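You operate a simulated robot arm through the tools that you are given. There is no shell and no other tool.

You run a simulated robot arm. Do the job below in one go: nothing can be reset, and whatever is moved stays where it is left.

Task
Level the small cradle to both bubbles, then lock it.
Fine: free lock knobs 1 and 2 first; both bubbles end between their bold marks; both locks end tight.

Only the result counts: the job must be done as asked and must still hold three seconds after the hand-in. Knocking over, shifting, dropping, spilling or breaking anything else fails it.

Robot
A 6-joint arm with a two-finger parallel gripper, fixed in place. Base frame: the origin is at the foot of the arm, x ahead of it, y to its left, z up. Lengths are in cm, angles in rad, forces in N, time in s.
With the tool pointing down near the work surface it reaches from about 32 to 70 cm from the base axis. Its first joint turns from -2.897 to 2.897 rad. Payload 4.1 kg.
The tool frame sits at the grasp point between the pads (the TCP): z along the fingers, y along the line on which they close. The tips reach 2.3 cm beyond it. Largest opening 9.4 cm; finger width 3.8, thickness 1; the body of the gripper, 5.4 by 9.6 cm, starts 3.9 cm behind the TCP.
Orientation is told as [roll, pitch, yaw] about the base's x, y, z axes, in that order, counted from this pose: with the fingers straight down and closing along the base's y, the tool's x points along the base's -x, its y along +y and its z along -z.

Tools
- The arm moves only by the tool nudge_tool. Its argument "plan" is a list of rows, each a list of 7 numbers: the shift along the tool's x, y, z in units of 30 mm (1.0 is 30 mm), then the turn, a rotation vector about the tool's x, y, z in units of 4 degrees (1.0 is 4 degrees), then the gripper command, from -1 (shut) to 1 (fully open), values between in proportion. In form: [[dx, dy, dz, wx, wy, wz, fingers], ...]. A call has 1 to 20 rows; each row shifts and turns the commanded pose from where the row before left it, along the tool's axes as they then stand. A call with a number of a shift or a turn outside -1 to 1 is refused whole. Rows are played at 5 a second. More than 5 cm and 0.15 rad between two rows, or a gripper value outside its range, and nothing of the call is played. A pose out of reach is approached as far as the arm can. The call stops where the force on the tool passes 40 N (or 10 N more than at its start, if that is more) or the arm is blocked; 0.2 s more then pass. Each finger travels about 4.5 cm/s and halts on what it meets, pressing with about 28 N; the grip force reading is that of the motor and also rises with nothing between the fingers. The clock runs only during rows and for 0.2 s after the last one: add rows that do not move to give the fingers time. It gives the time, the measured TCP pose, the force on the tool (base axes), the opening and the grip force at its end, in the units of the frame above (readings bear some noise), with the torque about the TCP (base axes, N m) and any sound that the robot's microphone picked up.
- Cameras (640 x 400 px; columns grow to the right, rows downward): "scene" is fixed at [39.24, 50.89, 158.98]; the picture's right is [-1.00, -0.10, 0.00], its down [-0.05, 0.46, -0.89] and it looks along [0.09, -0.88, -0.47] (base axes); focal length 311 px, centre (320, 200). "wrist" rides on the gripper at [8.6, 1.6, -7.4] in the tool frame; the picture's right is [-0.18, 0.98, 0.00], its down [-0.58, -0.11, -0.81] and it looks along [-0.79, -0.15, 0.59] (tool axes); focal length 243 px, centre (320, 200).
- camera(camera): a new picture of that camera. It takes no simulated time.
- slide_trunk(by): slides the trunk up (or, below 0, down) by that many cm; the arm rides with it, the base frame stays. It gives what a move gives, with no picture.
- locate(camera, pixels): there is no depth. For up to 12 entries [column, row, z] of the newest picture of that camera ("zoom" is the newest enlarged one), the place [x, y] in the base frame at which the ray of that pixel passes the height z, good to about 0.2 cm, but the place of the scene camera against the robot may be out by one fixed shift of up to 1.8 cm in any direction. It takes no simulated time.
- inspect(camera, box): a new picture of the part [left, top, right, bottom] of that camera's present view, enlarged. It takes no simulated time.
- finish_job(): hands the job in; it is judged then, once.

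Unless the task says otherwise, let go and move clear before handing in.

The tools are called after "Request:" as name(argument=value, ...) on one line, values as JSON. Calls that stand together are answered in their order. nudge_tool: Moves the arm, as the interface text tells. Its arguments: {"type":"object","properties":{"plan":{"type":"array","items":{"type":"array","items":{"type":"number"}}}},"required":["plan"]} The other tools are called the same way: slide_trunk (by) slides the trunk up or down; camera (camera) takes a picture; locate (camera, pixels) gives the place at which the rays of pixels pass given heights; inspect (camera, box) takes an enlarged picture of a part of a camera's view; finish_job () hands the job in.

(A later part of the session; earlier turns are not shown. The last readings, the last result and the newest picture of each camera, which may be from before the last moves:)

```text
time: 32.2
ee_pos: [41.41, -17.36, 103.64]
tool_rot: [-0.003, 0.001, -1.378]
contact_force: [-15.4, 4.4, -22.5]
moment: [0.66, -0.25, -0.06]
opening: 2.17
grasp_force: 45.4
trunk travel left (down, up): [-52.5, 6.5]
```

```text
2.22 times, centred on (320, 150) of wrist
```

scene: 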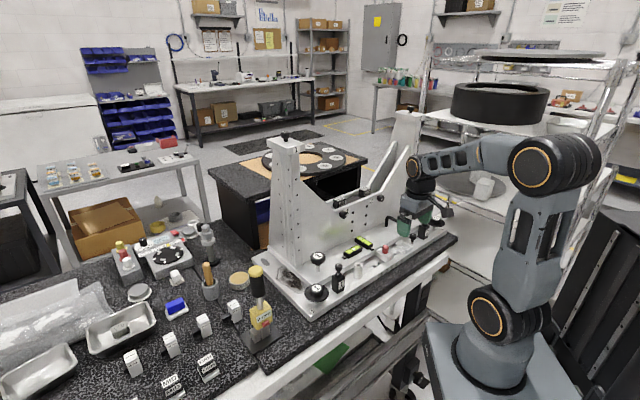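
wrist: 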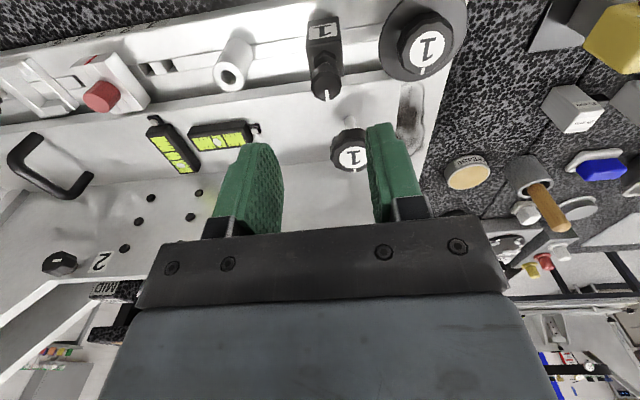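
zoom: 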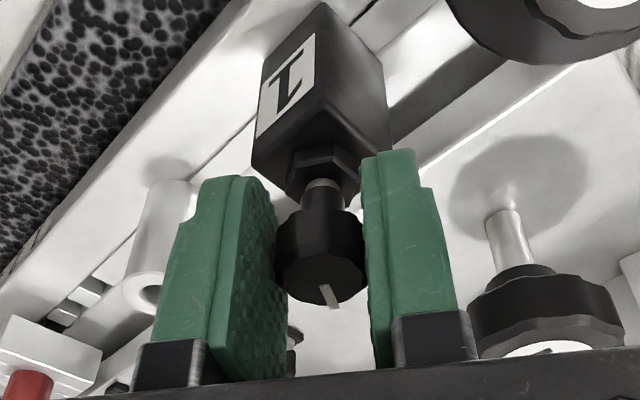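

The block knob turns freely clockwise with only a CCW stop, so it isn't a tightened lock. I'll return it to its original angle (about 20° CCW), release, and check it visually.

Request:
nudge_tool(plan=[[0, 0, 0, 0, 0, -1, -1], [0, 0, 0, 0, 0, -1, -1], [0, 0, 0, 0, 0, -1, -1], [0, 0, 0, 0, 0, -1, -1], [0, 0, 0, 0, 0, -1, -1], [0, 0, 0, 0, 0, 0, -1], [0, 0, 0, 0, 0, 0, -0.3], [0, 0, 0, 0, 0, 0, 0], [0, 0, -0.7, 0, 0, 0, 0], [0, 0, -1, 0, 0, 0, 0], [0, 0, -1, 0, 0, 1, 0], [0, 0, 0, 0, 0, -1, 0], [0, 0, 0, 0, 0, -1, 0], [0, 0, 0, 0, 0, -1, 0], [0, 0, 0, 0, 0, -1, 0], [0, 0, 0, 0, 0, -1, 0]])

Request:
camera(camera="wrist")

Request:
inspect(camera="wrist", box=[200, 20, 440, 200])

```text
time: 35.6
ee_pos: [41.34, -17.33, 111.97]
tool_rot: [0.0, 0.0, -0.747]
contact_force: [0.4, 0.3, 0.2]
moment: [0.0, 0.01, 0.0]
opening: 4.68
grasp_force: 0.1
trunk travel left (down, up): [-52.5, 6.5]
```

```text
taken
```

wrist: 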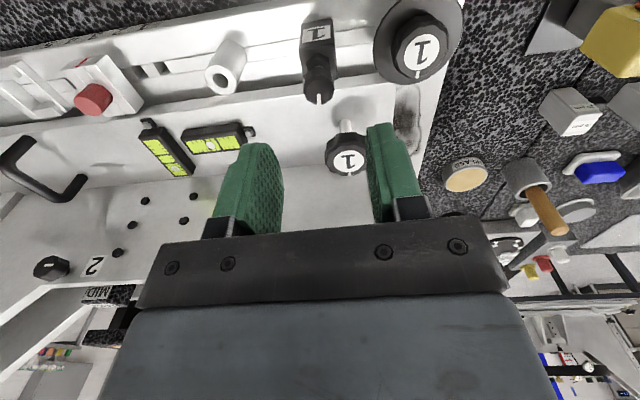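

```text
2.22 times, centred on (320, 110) of wrist
```

zoom: 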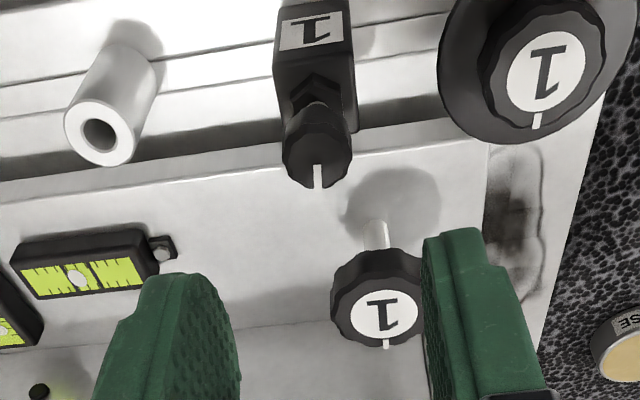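

Block knob 1 is back in its original direction (mark vertical at zoom (318,175)). Next I'll test stem knob 1, now estimated at (47.3,-21.3,103.6). I'll move above it.

Request:
nudge_tool(plan=[[-0.8, 0.13, 0, 0, 0, 0, 0.2], [-0.8, 0.13, 0, 0, 0, 0, 0.2], [-0.76, 0.12, 0, 0, 0, 0, 0.2], [0, 0, 0.7, 0, 0, 0, 0.2], [0, 0, 0.7, 0, 0, 0, 0.2], [0, 0, 0, 0, 0, 0, 0.2]])

Request:
camera(camera="wrist")

Request:
inspect(camera="wrist", box=[200, 40, 440, 220])

```text
time: 37.0
ee_pos: [47.47, -21.46, 107.61]
tool_rot: [0.0, 0.0, -0.748]
contact_force: [0.2, 0.4, -1.4]
moment: [0.01, -0.05, 0.01]
opening: 5.66
grasp_force: 0.1
trunk travel left (down, up): [-52.5, 6.5]
```

```text
taken
```

wrist: 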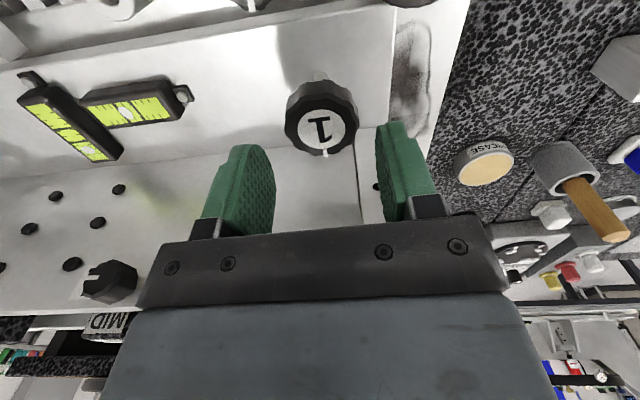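

```text
2.22 times, centred on (320, 130) of wrist
```

zoom: 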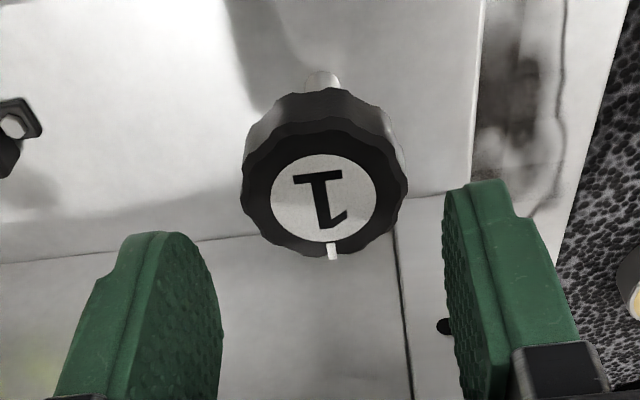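

Knob 1's label (zoom (325,198)) is on the TCP axis, so its centre is about (47.5,-21.5). I'll descend 4 cm, grip it, and try a small CCW turn while watching torque.

Request:
nudge_tool(plan=[[0, 0, 0.7, 0, 0, 0, 0.2], [0, 0, 0.63, 0, 0, 0, 0.2], [0, 0, 0, 0, 0, 0, 0], [0, 0, 0, 0, 0, 0, -0.3], [0, 0, 0, 0, 0, 0, -1], [0, 0, 0, 0, 0, 0, -1]])

Request:
nudge_tool(plan=[[0, 0, 0, 0, 0, -1, -1], [0, 0, 0, 0, 0, -1, -1], [0, 0, 0, 0, 0, 0, -1]])

Request:
camera(camera="wrist")

Request:
inspect(camera="wrist", box=[200, 80, 440, 260])

```text
time: 38.4
ee_pos: [47.55, -21.38, 103.64]
tool_rot: [0.001, -0.002, -0.746]
contact_force: [5.0, 4.1, -2.0]
moment: [-0.32, -0.84, 0.19]
opening: 4.38
grasp_force: 45.5
trunk travel left (down, up): [-52.5, 6.5]
```

```text
time: 39.2
ee_pos: [47.58, -21.49, 103.45]
tool_rot: [-0.001, 0.003, -0.605]
contact_force: [7.1, 6.2, -8.1]
moment: [0.16, -0.21, -0.22]
opening: 4.33
grasp_force: 45.0
trunk travel left (down, up): [-52.5, 6.5]
```

```text
taken
```

wrist: 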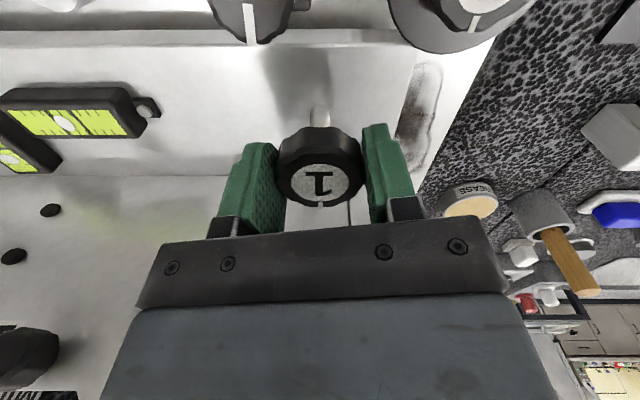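

```text
2.22 times, centred on (320, 170) of wrist
```

zoom: 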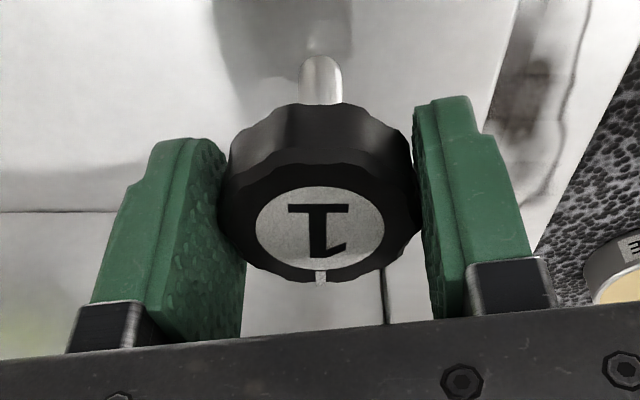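

The label looks upright in the gripper frame now, so the knob may not have turned with the 8° rotation. I'll turn further and compare torque and label angle.

Request:
nudge_tool(plan=[[0, 0, 0, 0, 0, -1, -1], [0, 0, 0, 0, 0, -1, -1], [0, 0, 0, 0, 0, 0, -1]])

Request:
inspect(camera="wrist", box=[200, 80, 440, 260])

Request:
inspect(camera="scene", box=[340, 232, 376, 258])

```text
time: 40.0
ee_pos: [47.55, -21.46, 103.53]
tool_rot: [-0.001, 0.0, -0.468]
contact_force: [5.9, 1.9, -5.6]
moment: [0.4, -0.3, -0.77]
opening: 4.33
grasp_force: 45.6
trunk travel left (down, up): [-52.5, 6.5]
```

```text
2.22 times, centred on (320, 170) of wrist
```

zoom: 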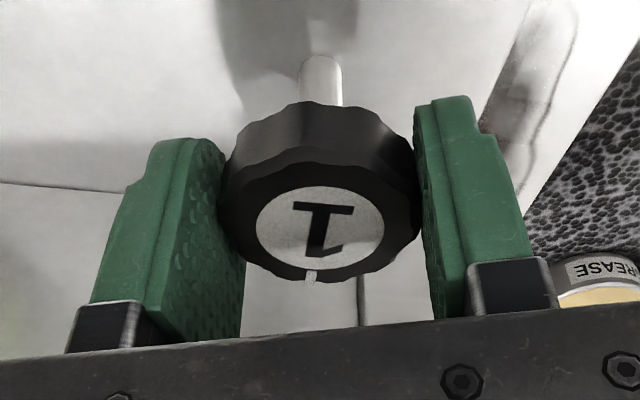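

```text
15.38 times, centred on (358, 245) of scene
```

zoom: 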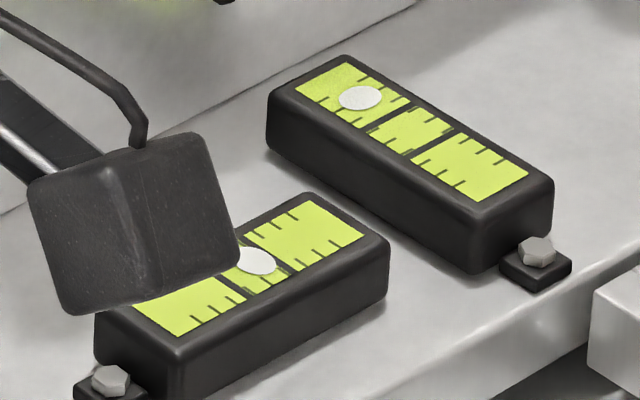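

Stem knob 1 stays put while resisting with -0.77 N m CCW, and the bubbles haven't changed. I'll try clockwise to tell a jammed adjuster from a screw at a stop.

Request:
nudge_tool(plan=[[0, 0, 0, 0, 0, 1, -1], [0, 0, 0, 0, 0, 1, -1], [0, 0, 0, 0, 0, 0, -1]])

Request:
nudge_tool(plan=[[0, 0, 0, 0, 0, 1, -1], [0, 0, 0, 0, 0, 1, -1], [0, 0, 0, 0, 0, 0, -1]])

Request:
inspect(camera="wrist", box=[200, 80, 440, 260])

Request:
inspect(camera="scene", box=[340, 232, 376, 258])

```text
time: 40.8
ee_pos: [47.54, -21.23, 103.47]
tool_rot: [-0.002, 0.001, -0.608]
contact_force: [0.9, 2.4, -0.7]
moment: [-0.28, 0.52, 1.14]
opening: 4.33
grasp_force: 44.8
trunk travel left (down, up): [-52.5, 6.5]
```

```text
time: 41.6
ee_pos: [47.53, -21.28, 103.65]
tool_rot: [-0.001, 0.002, -0.749]
contact_force: [2.2, 5.5, -0.8]
moment: [0.12, -0.05, 0.69]
opening: 4.38
grasp_force: 45.4
trunk travel left (down, up): [-52.5, 6.5]
```

```text
2.22 times, centred on (320, 170) of wrist
```

zoom: 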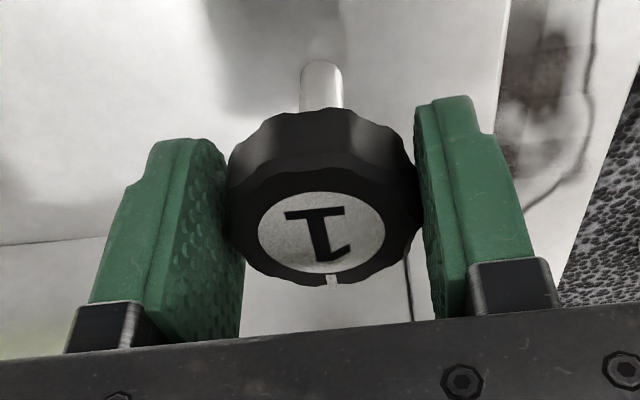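

```text
15.38 times, centred on (358, 245) of scene
```

zoom: 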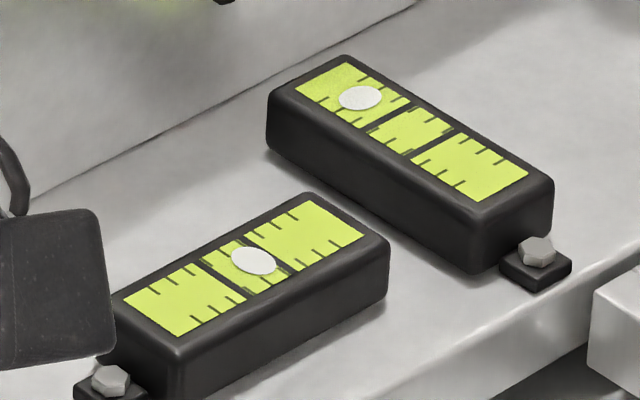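

Stem knob 1 is jammed both ways (±0.7–1.1 N m), which fits a locked levelling screw. That makes the flanged knobs the likely locks. I'll release, rise and move over flanged knob 1.

Request:
nudge_tool(plan=[[0, 0, 0, 0, 0, 0, -0.1], [0, 0, 0, 0, 0, 0, 0.2], [0, 0, 0, 0, 0, 0, 0.2], [0, 0, -0.9, 0, 0, 0, 0.2], [0, 0, -0.8, 0, 0, 0, 0.2], [0.75, 0.7, 0, 0, 0, 0, 0.2], [0.75, 0.7, 0, 0, 0, 0, 0.2], [0.68, 0.7, 0, 0, 0, 0, 0.2], [0, 0, 0.7, 0, 0, 0, 0.2], [0, 0, 0.6, 0, 0, 0, 0.2], [0, 0, 0, 0, 0, 0, 0.2]])

Request:
camera(camera="wrist")

Request:
inspect(camera="wrist", box=[200, 40, 440, 220])

Request:
inspect(camera="scene", box=[290, 240, 370, 300])

```text
time: 44.0
ee_pos: [47.18, -12.37, 105.1]
tool_rot: [0.0, 0.001, -0.746]
contact_force: [-0.2, -1.1, -0.7]
moment: [-0.02, 0.01, -0.03]
opening: 5.65
grasp_force: 0.0
trunk travel left (down, up): [-52.5, 6.5]
```

```text
taken
```

wrist: 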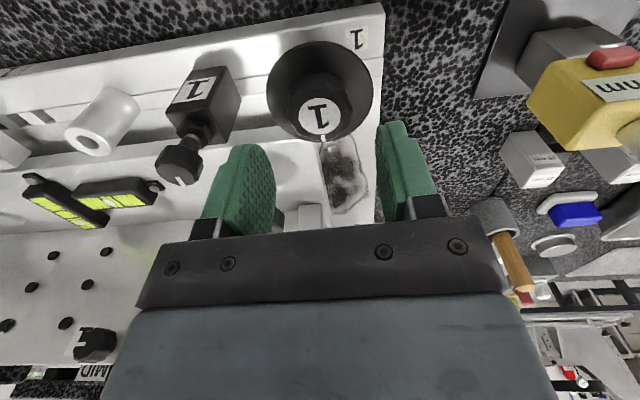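

```text
2.22 times, centred on (320, 130) of wrist
```

zoom: 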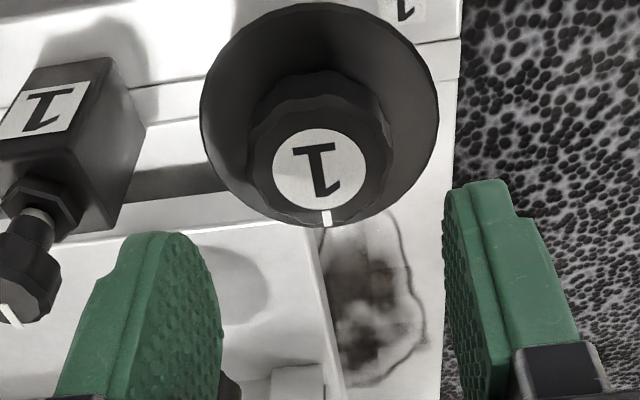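

```text
6.67 times, centred on (330, 270) of scene
```

zoom: 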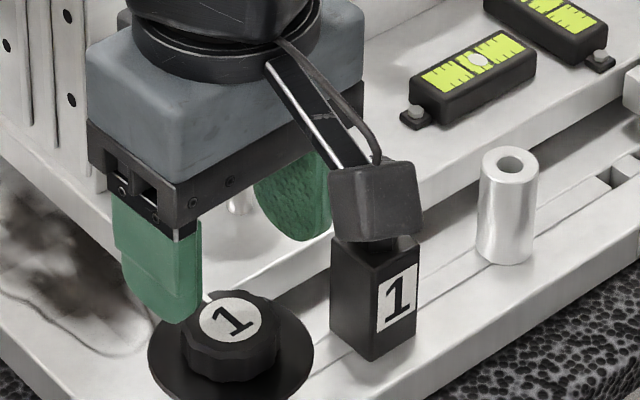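

The flanged knob label (zoom (320,168)) is on the TCP axis, so its centre is about (47.2,-12.4), top about 99.9, disc about 97.3. I'll descend to z≈100.3 so the tips stay above the disc, grip and try CCW.

Request:
nudge_tool(plan=[[0, 0, 0.8, 0, 0, 0, 0.2], [0, 0, 0.78, 0, 0, 0, 0.2], [0, 0, 0, 0, 0, 0, 0], [0, 0, 0, 0, 0, 0, -0.3], [0, 0, 0, 0, 0, 0, -1], [0, 0, 0, 0, 0, 0, -1]])

Request:
inspect(camera="wrist", box=[200, 80, 440, 260])

Request:
nudge_tool(plan=[[0, 0, 0, 0, 0, -1, -1], [0, 0, 0, 0, 0, -1, -1], [0, 0, 0, 0, 0, 0, -1]])

Request:
inspect(camera="wrist", box=[200, 80, 440, 260])

```text
time: 45.4
ee_pos: [47.11, -12.47, 100.13]
tool_rot: [-0.001, 0.0, -0.747]
contact_force: [1.0, 2.7, -1.3]
moment: [0.06, -0.42, 0.05]
opening: 3.99
grasp_force: 45.7
trunk travel left (down, up): [-52.5, 6.5]
```

```text
2.22 times, centred on (320, 170) of wrist
```

zoom: 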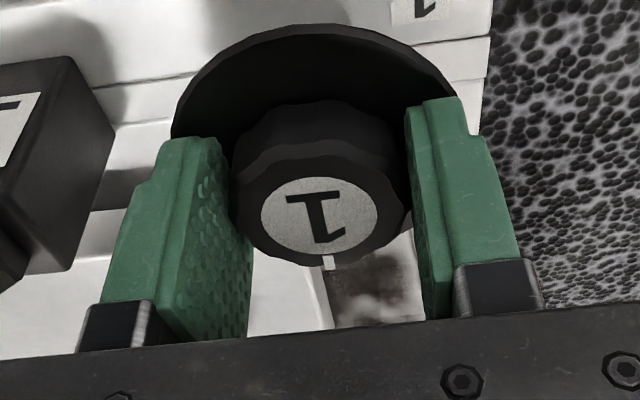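

```text
time: 46.2
ee_pos: [47.2, -12.39, 100.18]
tool_rot: [0.0, -0.002, -0.607]
contact_force: [11.9, -2.7, 6.1]
moment: [0.34, 0.92, -0.02]
opening: 4.0
grasp_force: 45.2
trunk travel left (down, up): [-52.5, 6.5]
```

```text
2.22 times, centred on (320, 170) of wrist
```

zoom: 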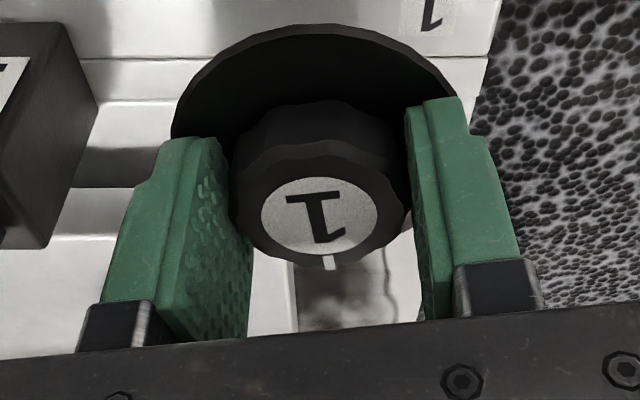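

The flanged knob turned 8° along with the gripper (label unchanged relative to the fingers). I'll check whether the bubbles moved.

Request:
inspect(camera="scene", box=[340, 232, 376, 258])

Request:
nudge_tool(plan=[[0, 0, 0, 0, 0, -1, -1], [0, 0, 0, 0, 0, -1, -1], [0, 0, 0, 0, 0, -1, -1], [0, 0, 0, 0, 0, -1, -1], [0, 0, 0, 0, 0, 0, -1]])

Request:
inspect(camera="wrist", box=[200, 80, 440, 260])

Request:
inspect(camera="scene", box=[340, 232, 376, 258])

```text
15.38 times, centred on (358, 245) of scene
```

zoom: 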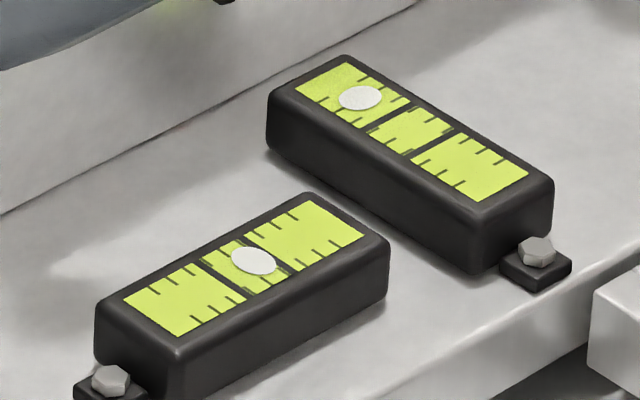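

```text
time: 47.4
ee_pos: [47.03, -12.52, 100.17]
tool_rot: [0.001, -0.004, -0.327]
contact_force: [19.7, -0.5, 16.2]
moment: [0.26, -0.15, -0.46]
opening: 4.0
grasp_force: 45.1
trunk travel left (down, up): [-52.5, 6.5]
```

```text
2.22 times, centred on (320, 170) of wrist
```

zoom: 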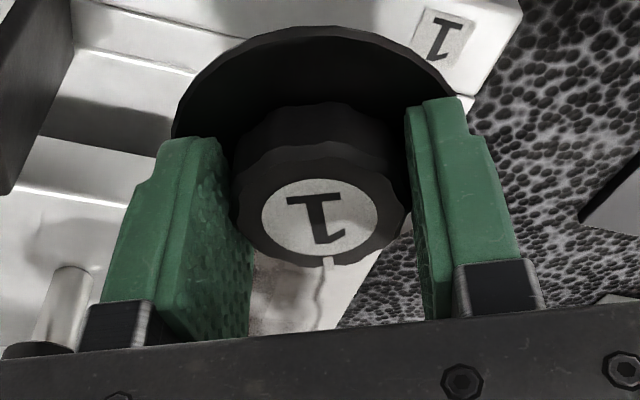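

```text
15.38 times, centred on (358, 245) of scene
```

zoom: 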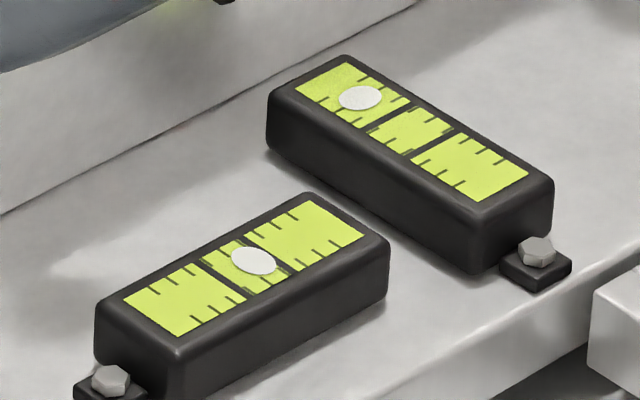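

The bubbles are unchanged, so flanged knob 1 isn't an adjuster. Torque is -0.46 N m at 24°, so I'll keep loosening in steps to see whether it stops.

Request:
nudge_tool(plan=[[0, 0, 0, 0, 0, -1, -1], [0, 0, 0, 0, 0, -1, -1], [0, 0, 0, 0, 0, 0, -1]])

Request:
nudge_tool(plan=[[0, 0, 0, 0, 0, -1, -1], [0, 0, 0, 0, 0, -1, -1], [0, 0, 0, 0, 0, 0, -1]])

Request:
inspect(camera="wrist", box=[200, 80, 440, 260])

```text
time: 48.2
ee_pos: [46.74, -12.36, 100.01]
tool_rot: [-0.001, 0.003, -0.188]
contact_force: [5.6, -0.3, 20.7]
moment: [-0.19, 0.87, 0.02]
opening: 3.92
grasp_force: 45.1
trunk travel left (down, up): [-52.5, 6.5]
```

```text
time: 49.0
ee_pos: [46.71, -12.33, 100.09]
tool_rot: [0.002, 0.002, -0.048]
contact_force: [-9.9, -3.4, 19.7]
moment: [0.62, 1.75, -0.65]
opening: 3.89
grasp_force: 45.6
trunk travel left (down, up): [-52.5, 6.5]
```

```text
2.22 times, centred on (320, 170) of wrist
```

zoom: 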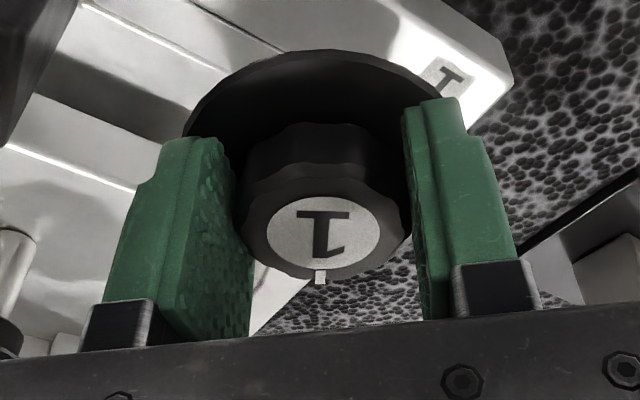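

The grip slipped again past about 30° CCW, so there's a stop. I'll turn clockwise past the original angle to see whether the start position was the tight end.

Request:
nudge_tool(plan=[[0, 0, 0, 0, 0, 1, -1], [0, 0, 0, 0, 0, 1, -1], [0, 0, 0, 0, 0, 1, -1], [0, 0, 0, 0, 0, 1, -1], [0, 0, 0, 0, 0, 0, -1]])

Request:
nudge_tool(plan=[[0, 0, 0, 0, 0, 1, -1], [0, 0, 0, 0, 0, 1, -1], [0, 0, 0, 0, 0, 1, -1], [0, 0, 0, 0, 0, 1, -1], [0, 0, 0, 0, 0, 0, -1]])

Request:
nudge_tool(plan=[[0, 0, 0, 0, 0, 1, -1], [0, 0, 0, 0, 0, 1, -1], [0, 0, 0, 0, 0, 1, -1], [0, 0, 0, 0, 0, 1, -1], [0, 0, 0, 0, 0, 0, -1]])

Request:
inspect(camera="wrist", box=[200, 80, 440, 260])

Request:
inspect(camera="scene", box=[340, 232, 376, 258])

```text
time: 50.2
ee_pos: [46.79, -12.22, 100.01]
tool_rot: [0.001, 0.001, -0.328]
contact_force: [-16.9, -3.5, -9.4]
moment: [-0.66, -0.04, -0.07]
opening: 3.91
grasp_force: 45.4
trunk travel left (down, up): [-52.5, 6.5]
```

```text
time: 51.4
ee_pos: [46.71, -12.14, 100.07]
tool_rot: [-0.001, 0.004, -0.609]
contact_force: [-14.6, 15.1, -20.6]
moment: [0.34, -0.24, 0.07]
opening: 3.91
grasp_force: 45.0
trunk travel left (down, up): [-52.5, 6.5]
```

```text
time: 52.6
ee_pos: [47.04, -12.49, 100.07]
tool_rot: [0.002, -0.002, -0.885]
contact_force: [3.3, 4.6, -14.8]
moment: [-0.77, -0.4, 0.56]
opening: 3.96
grasp_force: 45.1
trunk travel left (down, up): [-52.5, 6.5]
```

```text
2.22 times, centred on (320, 170) of wrist
```

zoom: 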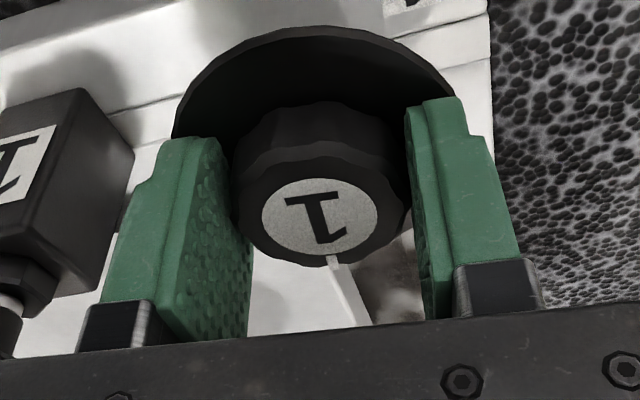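

```text
15.38 times, centred on (358, 245) of scene
```

zoom: 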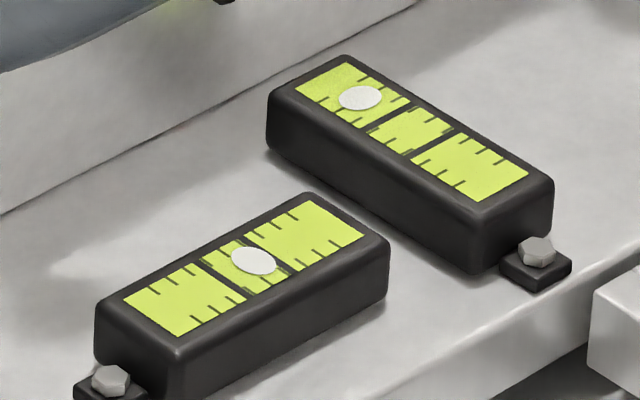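

At 8° clockwise of the starting yaw, torque is +0.56 N m and the label has slipped relative to the fingers. That suggests the start position is its tight end. I'll confirm with two more clockwise rows.

Request:
nudge_tool(plan=[[0, 0, 0, 0, 0, 1, -1], [0, 0, 0, 0, 0, 1, -1], [0, 0, 0, 0, 0, 0, -1]])

Request:
inspect(camera="wrist", box=[200, 80, 440, 260])

```text
time: 53.4
ee_pos: [46.89, -12.37, 100.12]
tool_rot: [0.001, -0.001, -1.027]
contact_force: [5.8, 5.2, 2.7]
moment: [0.04, 0.27, 0.24]
opening: 3.92
grasp_force: 44.9
trunk travel left (down, up): [-52.5, 6.5]
```

```text
2.22 times, centred on (320, 170) of wrist
```

zoom: 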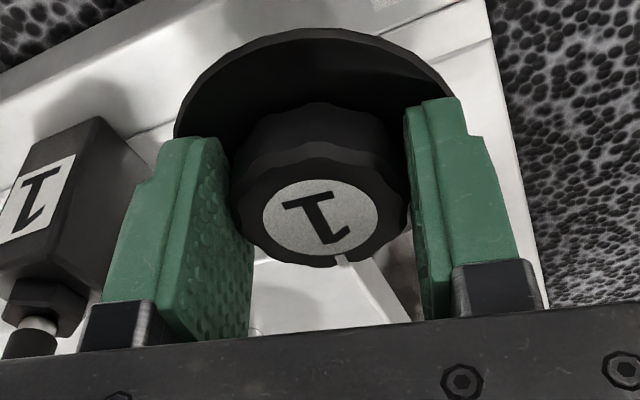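

Confirmed: the flanged knob won't go clockwise past its start, so it's the tight lock. I'll now turn it CCW fully to its free stop.

Request:
nudge_tool(plan=[[0, 0, 0, 0, 0, -1, -1], [0, 0, 0, 0, 0, -1, -1], [0, 0, 0, 0, 0, -1, -1], [0, 0, 0, 0, 0, -1, -1], [0, 0, 0, 0, 0, -1, -1], [0, 0, 0, 0, 0, -1, -1], [0, 0, 0, 0, 0, 0, -1]])

Request:
nudge_tool(plan=[[0, 0, 0, 0, 0, -1, -1], [0, 0, 0, 0, 0, -1, -1], [0, 0, 0, 0, 0, -1, -1], [0, 0, 0, 0, 0, 0, -1]])

Request:
inspect(camera="wrist", box=[200, 80, 440, 260])

Request:
nudge_tool(plan=[[0, 0, 0, 0, 0, -1, -1], [0, 0, 0, 0, 0, -1, -1], [0, 0, 0, 0, 0, -1, -1], [0, 0, 0, 0, 0, 0, -1]])

Request:
inspect(camera="wrist", box=[200, 80, 440, 260])

```text
time: 55.0
ee_pos: [47.01, -12.35, 100.24]
tool_rot: [0.0, -0.005, -0.606]
contact_force: [11.7, 1.8, 24.3]
moment: [-0.03, -0.67, 0.08]
opening: 3.93
grasp_force: 44.7
trunk travel left (down, up): [-52.5, 6.5]
```

```text
time: 56.0
ee_pos: [46.99, -12.49, 100.18]
tool_rot: [0.0, -0.005, -0.398]
contact_force: [11.8, 2.1, 24.0]
moment: [0.09, -0.19, -0.01]
opening: 3.95
grasp_force: 44.6
trunk travel left (down, up): [-52.5, 6.5]
```

```text
2.22 times, centred on (320, 170) of wrist
```

zoom: 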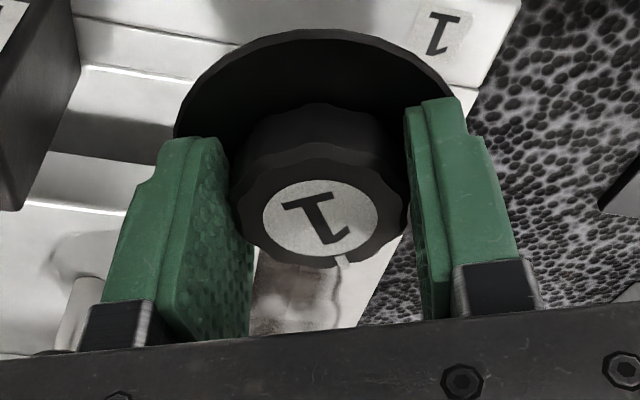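

```text
time: 57.0
ee_pos: [46.89, -12.33, 100.01]
tool_rot: [0.0, -0.002, -0.187]
contact_force: [5.0, -4.1, 31.0]
moment: [0.33, 0.84, -0.29]
opening: 3.89
grasp_force: 45.0
trunk travel left (down, up): [-52.5, 6.5]
```

```text
2.22 times, centred on (320, 170) of wrist
```

zoom: 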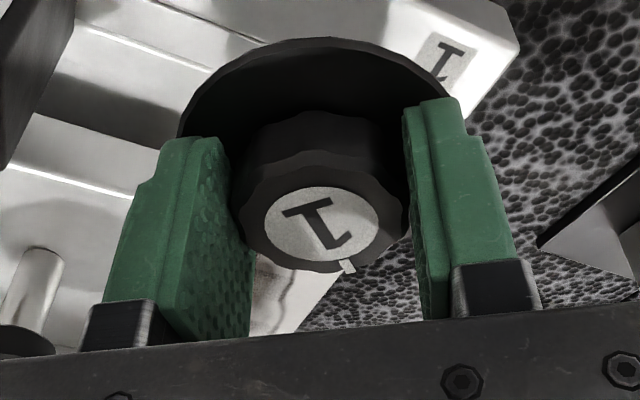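

The knob now follows without slipping (label fixed at (320,225)) and pushes up with +31 N, so it's rising on its thread as it loosens. I'll relieve upward and keep turning.

Request:
nudge_tool(plan=[[0, 0, -0.05, 0, 0, 0, -1], [0, 0, -0.01, 0, 0, -1, -1], [0, 0, -0.01, 0, 0, -1, -1], [0, 0, -0.01, 0, 0, -1, -1], [0, 0, -0.01, 0, 0, -1, -1], [0, 0, 0, 0, 0, 0, -1]])

Request:
nudge_tool(plan=[[0, 0, -0.01, 0, 0, -1, -1], [0, 0, -0.01, 0, 0, -1, -1], [0, 0, -0.01, 0, 0, -1, -1], [0, 0, -0.01, 0, 0, -1, -1], [0, 0, 0, 0, 0, 0, -1]])

Request:
inspect(camera="wrist", box=[200, 80, 440, 260])

```text
time: 58.4
ee_pos: [46.35, -12.41, 99.99]
tool_rot: [0.003, 0.008, 0.096]
contact_force: [-26.5, -5.9, -21.5]
moment: [0.79, 0.77, 0.53]
opening: 3.93
grasp_force: 44.7
trunk travel left (down, up): [-52.5, 6.5]
```

```text
time: 59.6
ee_pos: [46.65, -12.53, 100.48]
tool_rot: [0.005, 0.003, 0.369]
contact_force: [-22.8, -16.0, -30.3]
moment: [-0.58, 0.35, 0.07]
opening: 3.89
grasp_force: 45.0
trunk travel left (down, up): [-52.5, 6.5]
```

```text
2.22 times, centred on (320, 170) of wrist
```

zoom: 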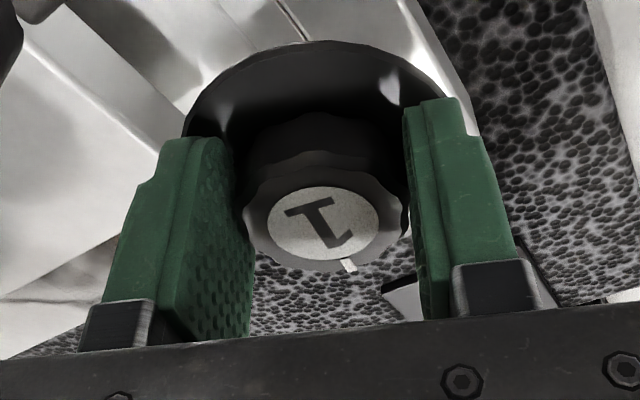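

Now about 80° CCW of tight with no slip, but side and down loads have built up. I'll release to clear them and look at the knob.

Request:
nudge_tool(plan=[[0, 0, 0.04, 0, 0, 0, -0.6], [0, 0, 0, 0, 0, 0, -0.1], [0, 0, 0, 0, 0, 0, 0.2], [0, 0, -0.9, 0, 0, 0, 0.2], [0, 0, -0.9, 0, 0, 0, 0.2], [0, 0, 0, 0, 0, 0, 0.2]])

Request:
inspect(camera="wrist", box=[200, 40, 440, 220])

Request:
inspect(camera="scene", box=[290, 240, 370, 300])

```text
time: 61.0
ee_pos: [47.01, -12.47, 106.11]
tool_rot: [0.0, 0.001, 0.369]
contact_force: [-0.5, 0.2, 0.4]
moment: [0.0, -0.03, -0.01]
opening: 5.65
grasp_force: 0.1
trunk travel left (down, up): [-52.5, 6.5]
```

```text
2.22 times, centred on (320, 130) of wrist
```

zoom: 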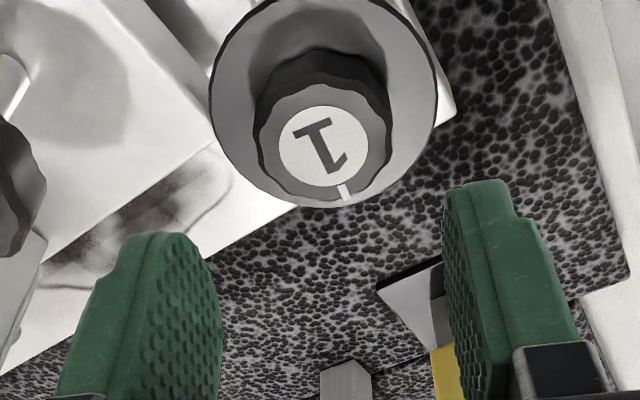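

```text
6.67 times, centred on (330, 270) of scene
```

zoom: 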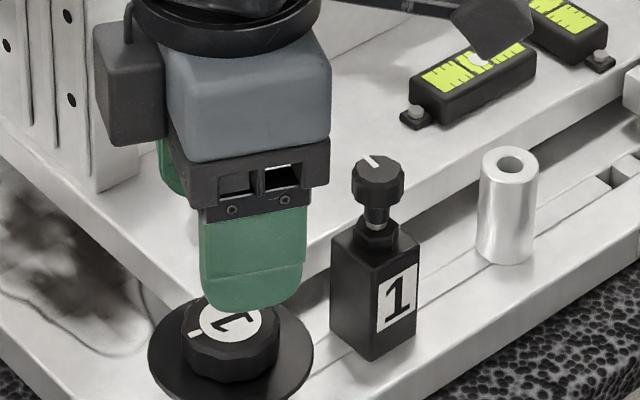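

Flanged knob 1 is loosened about 80° at unchanged height (mark zoom (347,190)). By symmetry flanged knob 2 should be near (6.9,-52.5). I'll rise, rotate back to yaw -45° and travel along the front bar to it.

Request:
nudge_tool(plan=[[0, 0, -1, 0, 0, 1, 0.2], [0, 0, -1, 0, 0, 1, 0.2], [0, 0, -1, 0, 0, 1, 0.2], [0, 0, 0, 0, 0, 1, 0.2], [0, 0, 0, 0, 0, 1, 0.2], [0, 0, 0, 0, 0, 1, 0.2], [0, 0, 0, 0, 0, 1, 0.2], [0, 0, 0, 0, 0, 1, 0.2], [0, 0, 0, 0, 0, 1, 0.2], [0, 0, 0, 0, 0, 1, 0.2], [0, 0, 0, 0, 0, 1, 0.2], [0, 0, 0, 0, 0, 1, 0.2], [0, 0, 0, 0, 0, 1, 0.2], [0, 0, 0, 0, 0, 1, 0.2], [0, 0, 0, 0, 0, 1, 0.2], [0, 0, 0, 0, 0, 1, 0.2], [0, 0, 0, 0, 0, 0.5, 0.2]])

Request:
nudge_tool(plan=[[0, -1, 0, 0, 0, 0, 0.2], [0, -1, 0, 0, 0, 0, 0.2], [0, -1, 0, 0, 0, 0, 0.2], [0, -1, 0, 0, 0, 0, 0.2], [0, -1, 0, 0, 0, 0, 0.2], [0, -1, 0, 0, 0, 0, 0.2], [0, -1, 0, 0, 0, 0, 0.2], [0, -1, 0, 0, 0, 0, 0.2], [0, -1, 0, 0, 0, 0, 0.2], [0, -1, 0, 0, 0, 0, 0.2], [0, -1, 0, 0, 0, 0, 0.2], [0, -1, 0, 0, 0, 0, 0.2], [0, -1, 0, 0, 0, 0, 0.2], [0, -1, 0, 0, 0, 0, 0.2], [0, -1, 0, 0, 0, 0, 0.2], [0, -1, 0, 0, 0, 0, 0.2], [0, -1, 0, 0, 0, 0, 0.2], [0, 0, 0, 0, 0, 0, 0.2]])

Request:
camera(camera="wrist")

Request:
camera(camera="scene")

```text
time: 64.6
ee_pos: [46.99, -12.27, 114.68]
tool_rot: [-0.001, -0.001, -0.782]
contact_force: [-0.4, 0.3, 0.7]
moment: [-0.01, -0.03, -0.02]
opening: 5.64
grasp_force: 0.0
trunk travel left (down, up): [-52.5, 6.5]
```

```text
time: 68.4
ee_pos: [10.82, -48.5, 114.63]
tool_rot: [0.001, -0.001, -0.782]
contact_force: [0.1, 0.1, 0.3]
moment: [-0.02, -0.02, -0.01]
opening: 5.63
grasp_force: 0.0
trunk travel left (down, up): [-52.5, 6.5]
```

```text
taken
```

wrist: 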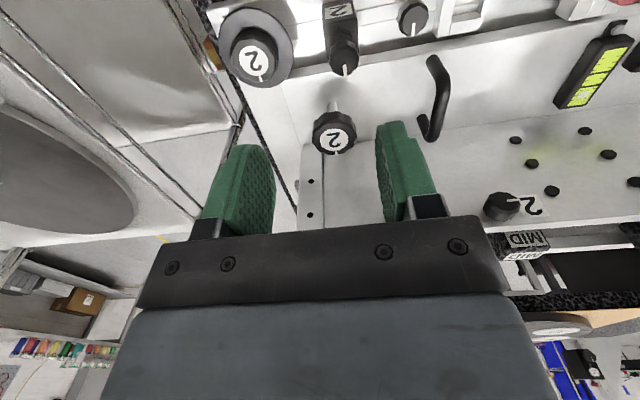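

```text
taken
```

scene: 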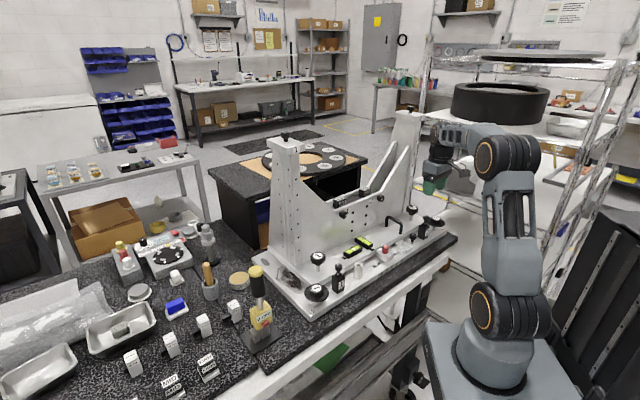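

Flanged knob 2 (px (254,61)), block knob 2 (345,60) and stem knob 2 (335,140) are all visible. I'll locate them at their known heights.

Request:
locate(camera="wrist", pixels=[[254, 61, 99.8], [335, 140, 103.6], [345, 62, 104]])

Request:
inspect(camera="wrist", box=[200, 0, 440, 180])

```text
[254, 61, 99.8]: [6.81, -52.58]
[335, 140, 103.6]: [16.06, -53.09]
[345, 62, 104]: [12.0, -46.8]
```

```text
2.22 times, centred on (320, 90) of wrist
```

zoom: 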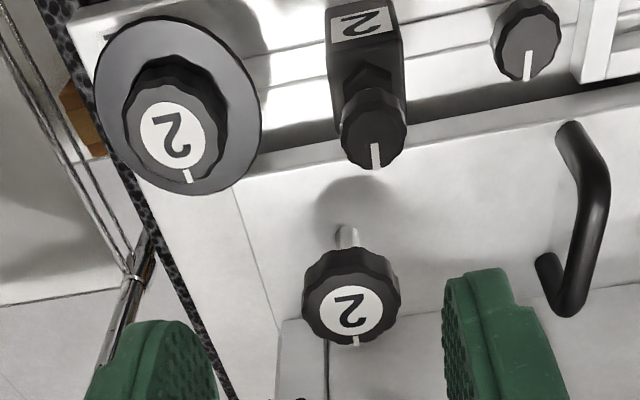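

Flanged knob 2 is at about (6.8,-52.6) and stem knob 2 at about (16.05,-53.1). I'll move over flanged knob 2, pre-rotate clockwise for turning room, and descend partway.

Request:
nudge_tool(plan=[[0, -0.95, 0, 0, 0, 0, 0.2], [0, -0.94, 0, 0, 0, 0, 0.2], [0, 0, 0, 0, 0, 1, 0.2], [0, 0, 0, 0, 0, 1, 0.2], [0, 0, 0, 0, 0, 1, 0.2], [0, 0, 0, 0, 0, 1, 0.2], [0, 0, 0, 0, 0, 1, 0.2], [0, 0, 0, 0, 0, 1, 0.2], [0, 0, 0, 0, 0, 1, 0.2], [0, 0, 0, 0, 0, 1, 0.2], [0, 0, 0.8, 0, 0, 0, 0.2], [0, 0, 0.8, 0, 0, 0, 0.2], [0, 0, 0.8, 0, 0, 0, 0.2], [0, 0, 0.8, 0, 0, 0, 0.2], [0, 0, 0, 0, 0, 0, 0.2]])

Request:
inspect(camera="wrist", box=[200, 40, 440, 220])

```text
time: 71.6
ee_pos: [7.0, -52.31, 105.02]
tool_rot: [-0.002, 0.001, -1.34]
contact_force: [-0.7, -0.5, 0.2]
moment: [0.0, 0.0, 0.01]
opening: 5.65
grasp_force: 0.0
trunk travel left (down, up): [-52.5, 6.5]
```

```text
2.22 times, centred on (320, 130) of wrist
```

zoom: 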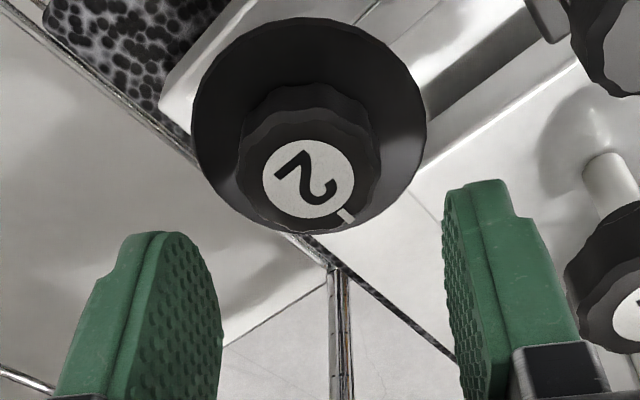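

The knob centre (zoom (308,180)) is slightly off the TCP axis, about 0.35 cm in both -x and -y of the tool. I'll correct, descend and grip.

Request:
nudge_tool(plan=[[-0.11, -0.11, 0, 0, 0, 0, 0.2], [0, 0, 0.8, 0, 0, 0, 0.2], [0, 0, 0.82, 0, 0, 0, 0.2], [0, 0, 0, 0, 0, 0, 0], [0, 0, 0, 0, 0, 0, -0.3], [0, 0, 0, 0, 0, 0, -1], [0, 0, 0, 0, 0, 0, -1]])

Request:
inspect(camera="wrist", box=[200, 80, 440, 260])

```text
time: 73.2
ee_pos: [6.78, -53.01, 100.15]
tool_rot: [0.001, -0.005, -1.343]
contact_force: [-1.3, -1.7, 10.1]
moment: [-0.4, -0.25, -0.08]
opening: 3.98
grasp_force: 45.2
trunk travel left (down, up): [-52.5, 6.5]
```

```text
2.22 times, centred on (320, 170) of wrist
```

zoom: 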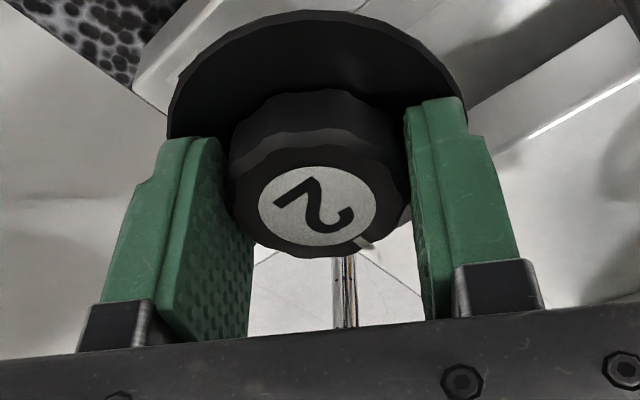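

Flanged knob 2 is gripped with low side loads. I'll loosen it CCW in steps, watching forces.

Request:
nudge_tool(plan=[[0, 0, 0, 0, 0, -1, -1], [0, 0, 0, 0, 0, -1, -1], [0, 0, 0, 0, 0, -1, -1], [0, 0, 0, 0, 0, -1, -1], [0, 0, 0, 0, 0, -1, -1], [0, 0, 0, 0, 0, -1, -1], [0, 0, 0, 0, 0, 0, -1]])

Request:
nudge_tool(plan=[[0, 0, 0, 0, 0, -1, -1], [0, 0, 0, 0, 0, -1, -1], [0, 0, 0, 0, 0, -1, -1], [0, 0, 0, 0, 0, -1, -1], [0, 0, 0, 0, 0, -1, -1], [0, 0, 0, 0, 0, -1, -1], [0, 0, 0, 0, 0, 0, -1]])

Request:
inspect(camera="wrist", box=[200, 80, 440, 260])

```text
time: 74.8
ee_pos: [6.8, -52.95, 100.08]
tool_rot: [0.0, 0.002, -0.921]
contact_force: [16.5, -5.1, -1.2]
moment: [-0.66, -0.38, 0.05]
opening: 3.96
grasp_force: 44.6
trunk travel left (down, up): [-52.5, 6.5]
```

```text
time: 76.4
ee_pos: [7.03, -52.83, 100.11]
tool_rot: [0.001, 0.004, -0.501]
contact_force: [25.0, 12.0, -12.6]
moment: [-0.42, 0.01, -0.04]
opening: 3.94
grasp_force: 45.0
trunk travel left (down, up): [-52.5, 6.5]
```

```text
2.22 times, centred on (320, 170) of wrist
```

zoom: 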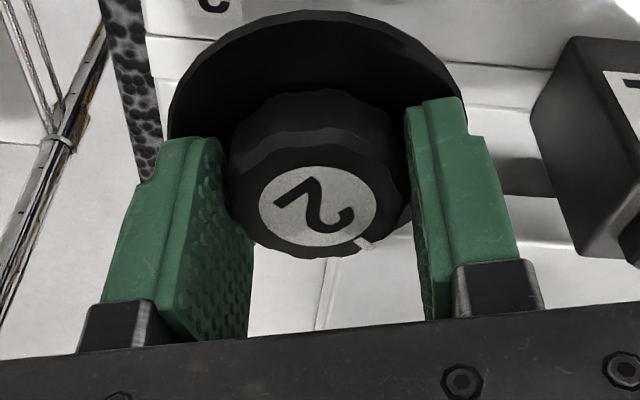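

Knob 2 followed for 48° with no slip. I'll ease the side load a little and continue to about 80°.

Request:
nudge_tool(plan=[[-0.03, 0.04, 0.02, 0, 0, 0, -1], [0, 0, 0, 0, 0, -1, -1], [0, 0, 0, 0, 0, -1, -1], [0, 0, 0, 0, 0, -1, -1], [0, 0, 0, 0, 0, -1, -1], [0, 0, 0, 0, 0, 0, -1]])

Request:
nudge_tool(plan=[[0, 0, 0, 0, 0, -1, -1], [0, 0, 0, 0, 0, -1, -1], [0, 0, 0, 0, 0, -1, -1], [0, 0, 0, 0, 0, -1, -1], [0, 0, 0, 0, 0, 0, -1]])

Request:
inspect(camera="wrist", box=[200, 80, 440, 260])

```text
time: 77.8
ee_pos: [7.08, -52.79, 100.15]
tool_rot: [0.002, 0.003, -0.222]
contact_force: [19.4, 15.9, -17.5]
moment: [-0.51, -0.16, 0.02]
opening: 3.94
grasp_force: 44.8
trunk travel left (down, up): [-52.5, 6.5]
```

```text
time: 79.0
ee_pos: [7.03, -52.58, 100.2]
tool_rot: [0.005, 0.0, 0.057]
contact_force: [21.6, 21.8, -18.2]
moment: [-0.47, 0.02, -0.06]
opening: 3.96
grasp_force: 45.1
trunk travel left (down, up): [-52.5, 6.5]
```

```text
2.22 times, centred on (320, 170) of wrist
```

zoom: 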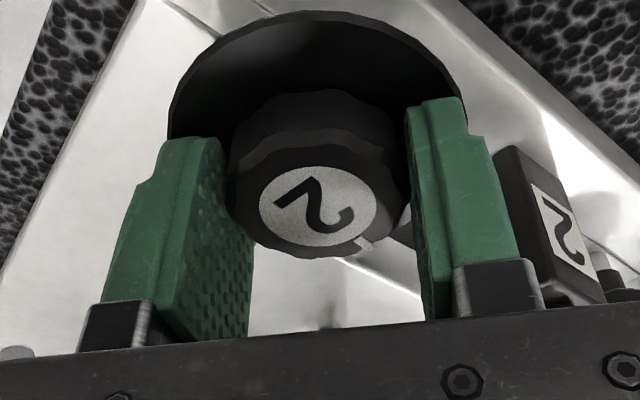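

Knob 2 is loosened 80° with no slip. I'll release, rise, rotate back to yaw -45° and go over stem knob 2. Then I'll check the bubbles.

Request:
nudge_tool(plan=[[0, 0, 0, 0, 0, 0, -0.6], [0, 0, 0, 0, 0, 0, -0.1], [0, 0, 0, 0, 0, 0, 0.2], [0, 0, -0.9, 0, 0, 0, 0.2], [0, 0, -1, 0, 0, 0, 0.2], [0, 0, -1, 0, 0, 0, 0.2], [0, 0, 0, 0, 0, 1, 0.2], [0, 0, 0, 0, 0, 1, 0.2], [0, 0, 0, 0, 0, 1, 0.2], [0, 0, 0, 0, 0, 1, 0.2], [0, 0, 0, 0, 0, 1, 0.2], [0, 0, 0, 0, 0, 1, 0.2], [0, 0, 0, 0, 0, 1, 0.2], [0, 0, 0, 0, 0, 1, 0.2], [0, 0, 0, 0, 0, 1, 0.2], [0, 0, 0, 0, 0, 1, 0.2], [0, 0, 0, 0, 0, 1, 0.2], [0, 0, 0, 0, 0, 1, 0.2]])

Request:
nudge_tool(plan=[[-0.75, 0.7, 0, 0, 0, 0, 0.2], [-0.75, 0.7, 0, 0, 0, 0, 0.2], [-0.76, 0.63, 0, 0, 0, 0, 0.2], [0, 0, 0, 0, 0, 0, 0.2]])

Request:
camera(camera="wrist")

Request:
inspect(camera="wrist", box=[200, 40, 440, 220])

Request:
inspect(camera="scene", box=[340, 232, 376, 258])

```text
time: 82.8
ee_pos: [6.87, -52.89, 108.95]
tool_rot: [-0.002, 0.001, -0.783]
contact_force: [0.7, 0.2, 0.1]
moment: [-0.01, 0.01, -0.01]
opening: 5.63
grasp_force: 0.1
trunk travel left (down, up): [-52.5, 6.5]
```

```text
time: 83.8
ee_pos: [15.96, -53.22, 108.82]
tool_rot: [0.0, -0.001, -0.782]
contact_force: [-0.3, -0.3, 0.8]
moment: [0.01, 0.01, 0.0]
opening: 5.66
grasp_force: 0.1
trunk travel left (down, up): [-52.5, 6.5]
```

```text
taken
```

wrist: 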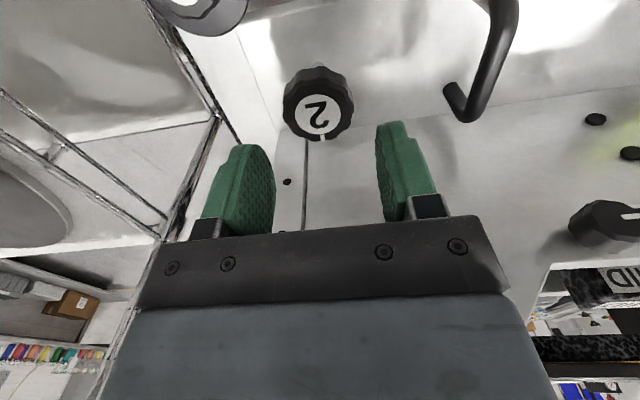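

```text
2.22 times, centred on (320, 130) of wrist
```

zoom: 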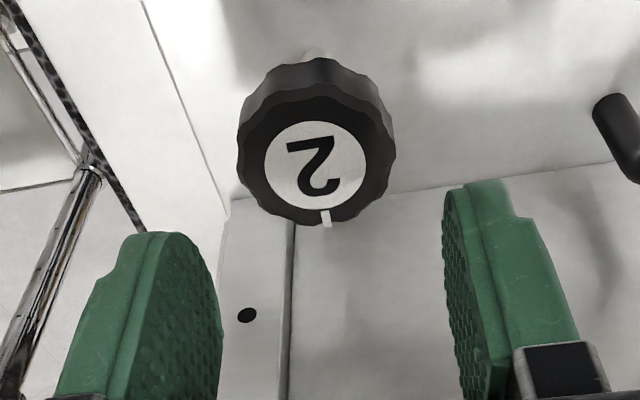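

```text
15.38 times, centred on (358, 245) of scene
```

zoom: 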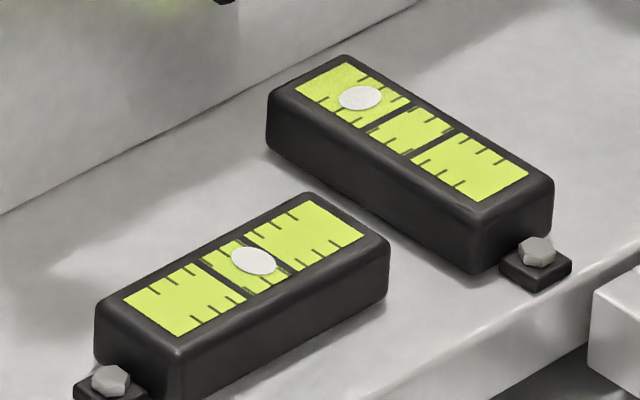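

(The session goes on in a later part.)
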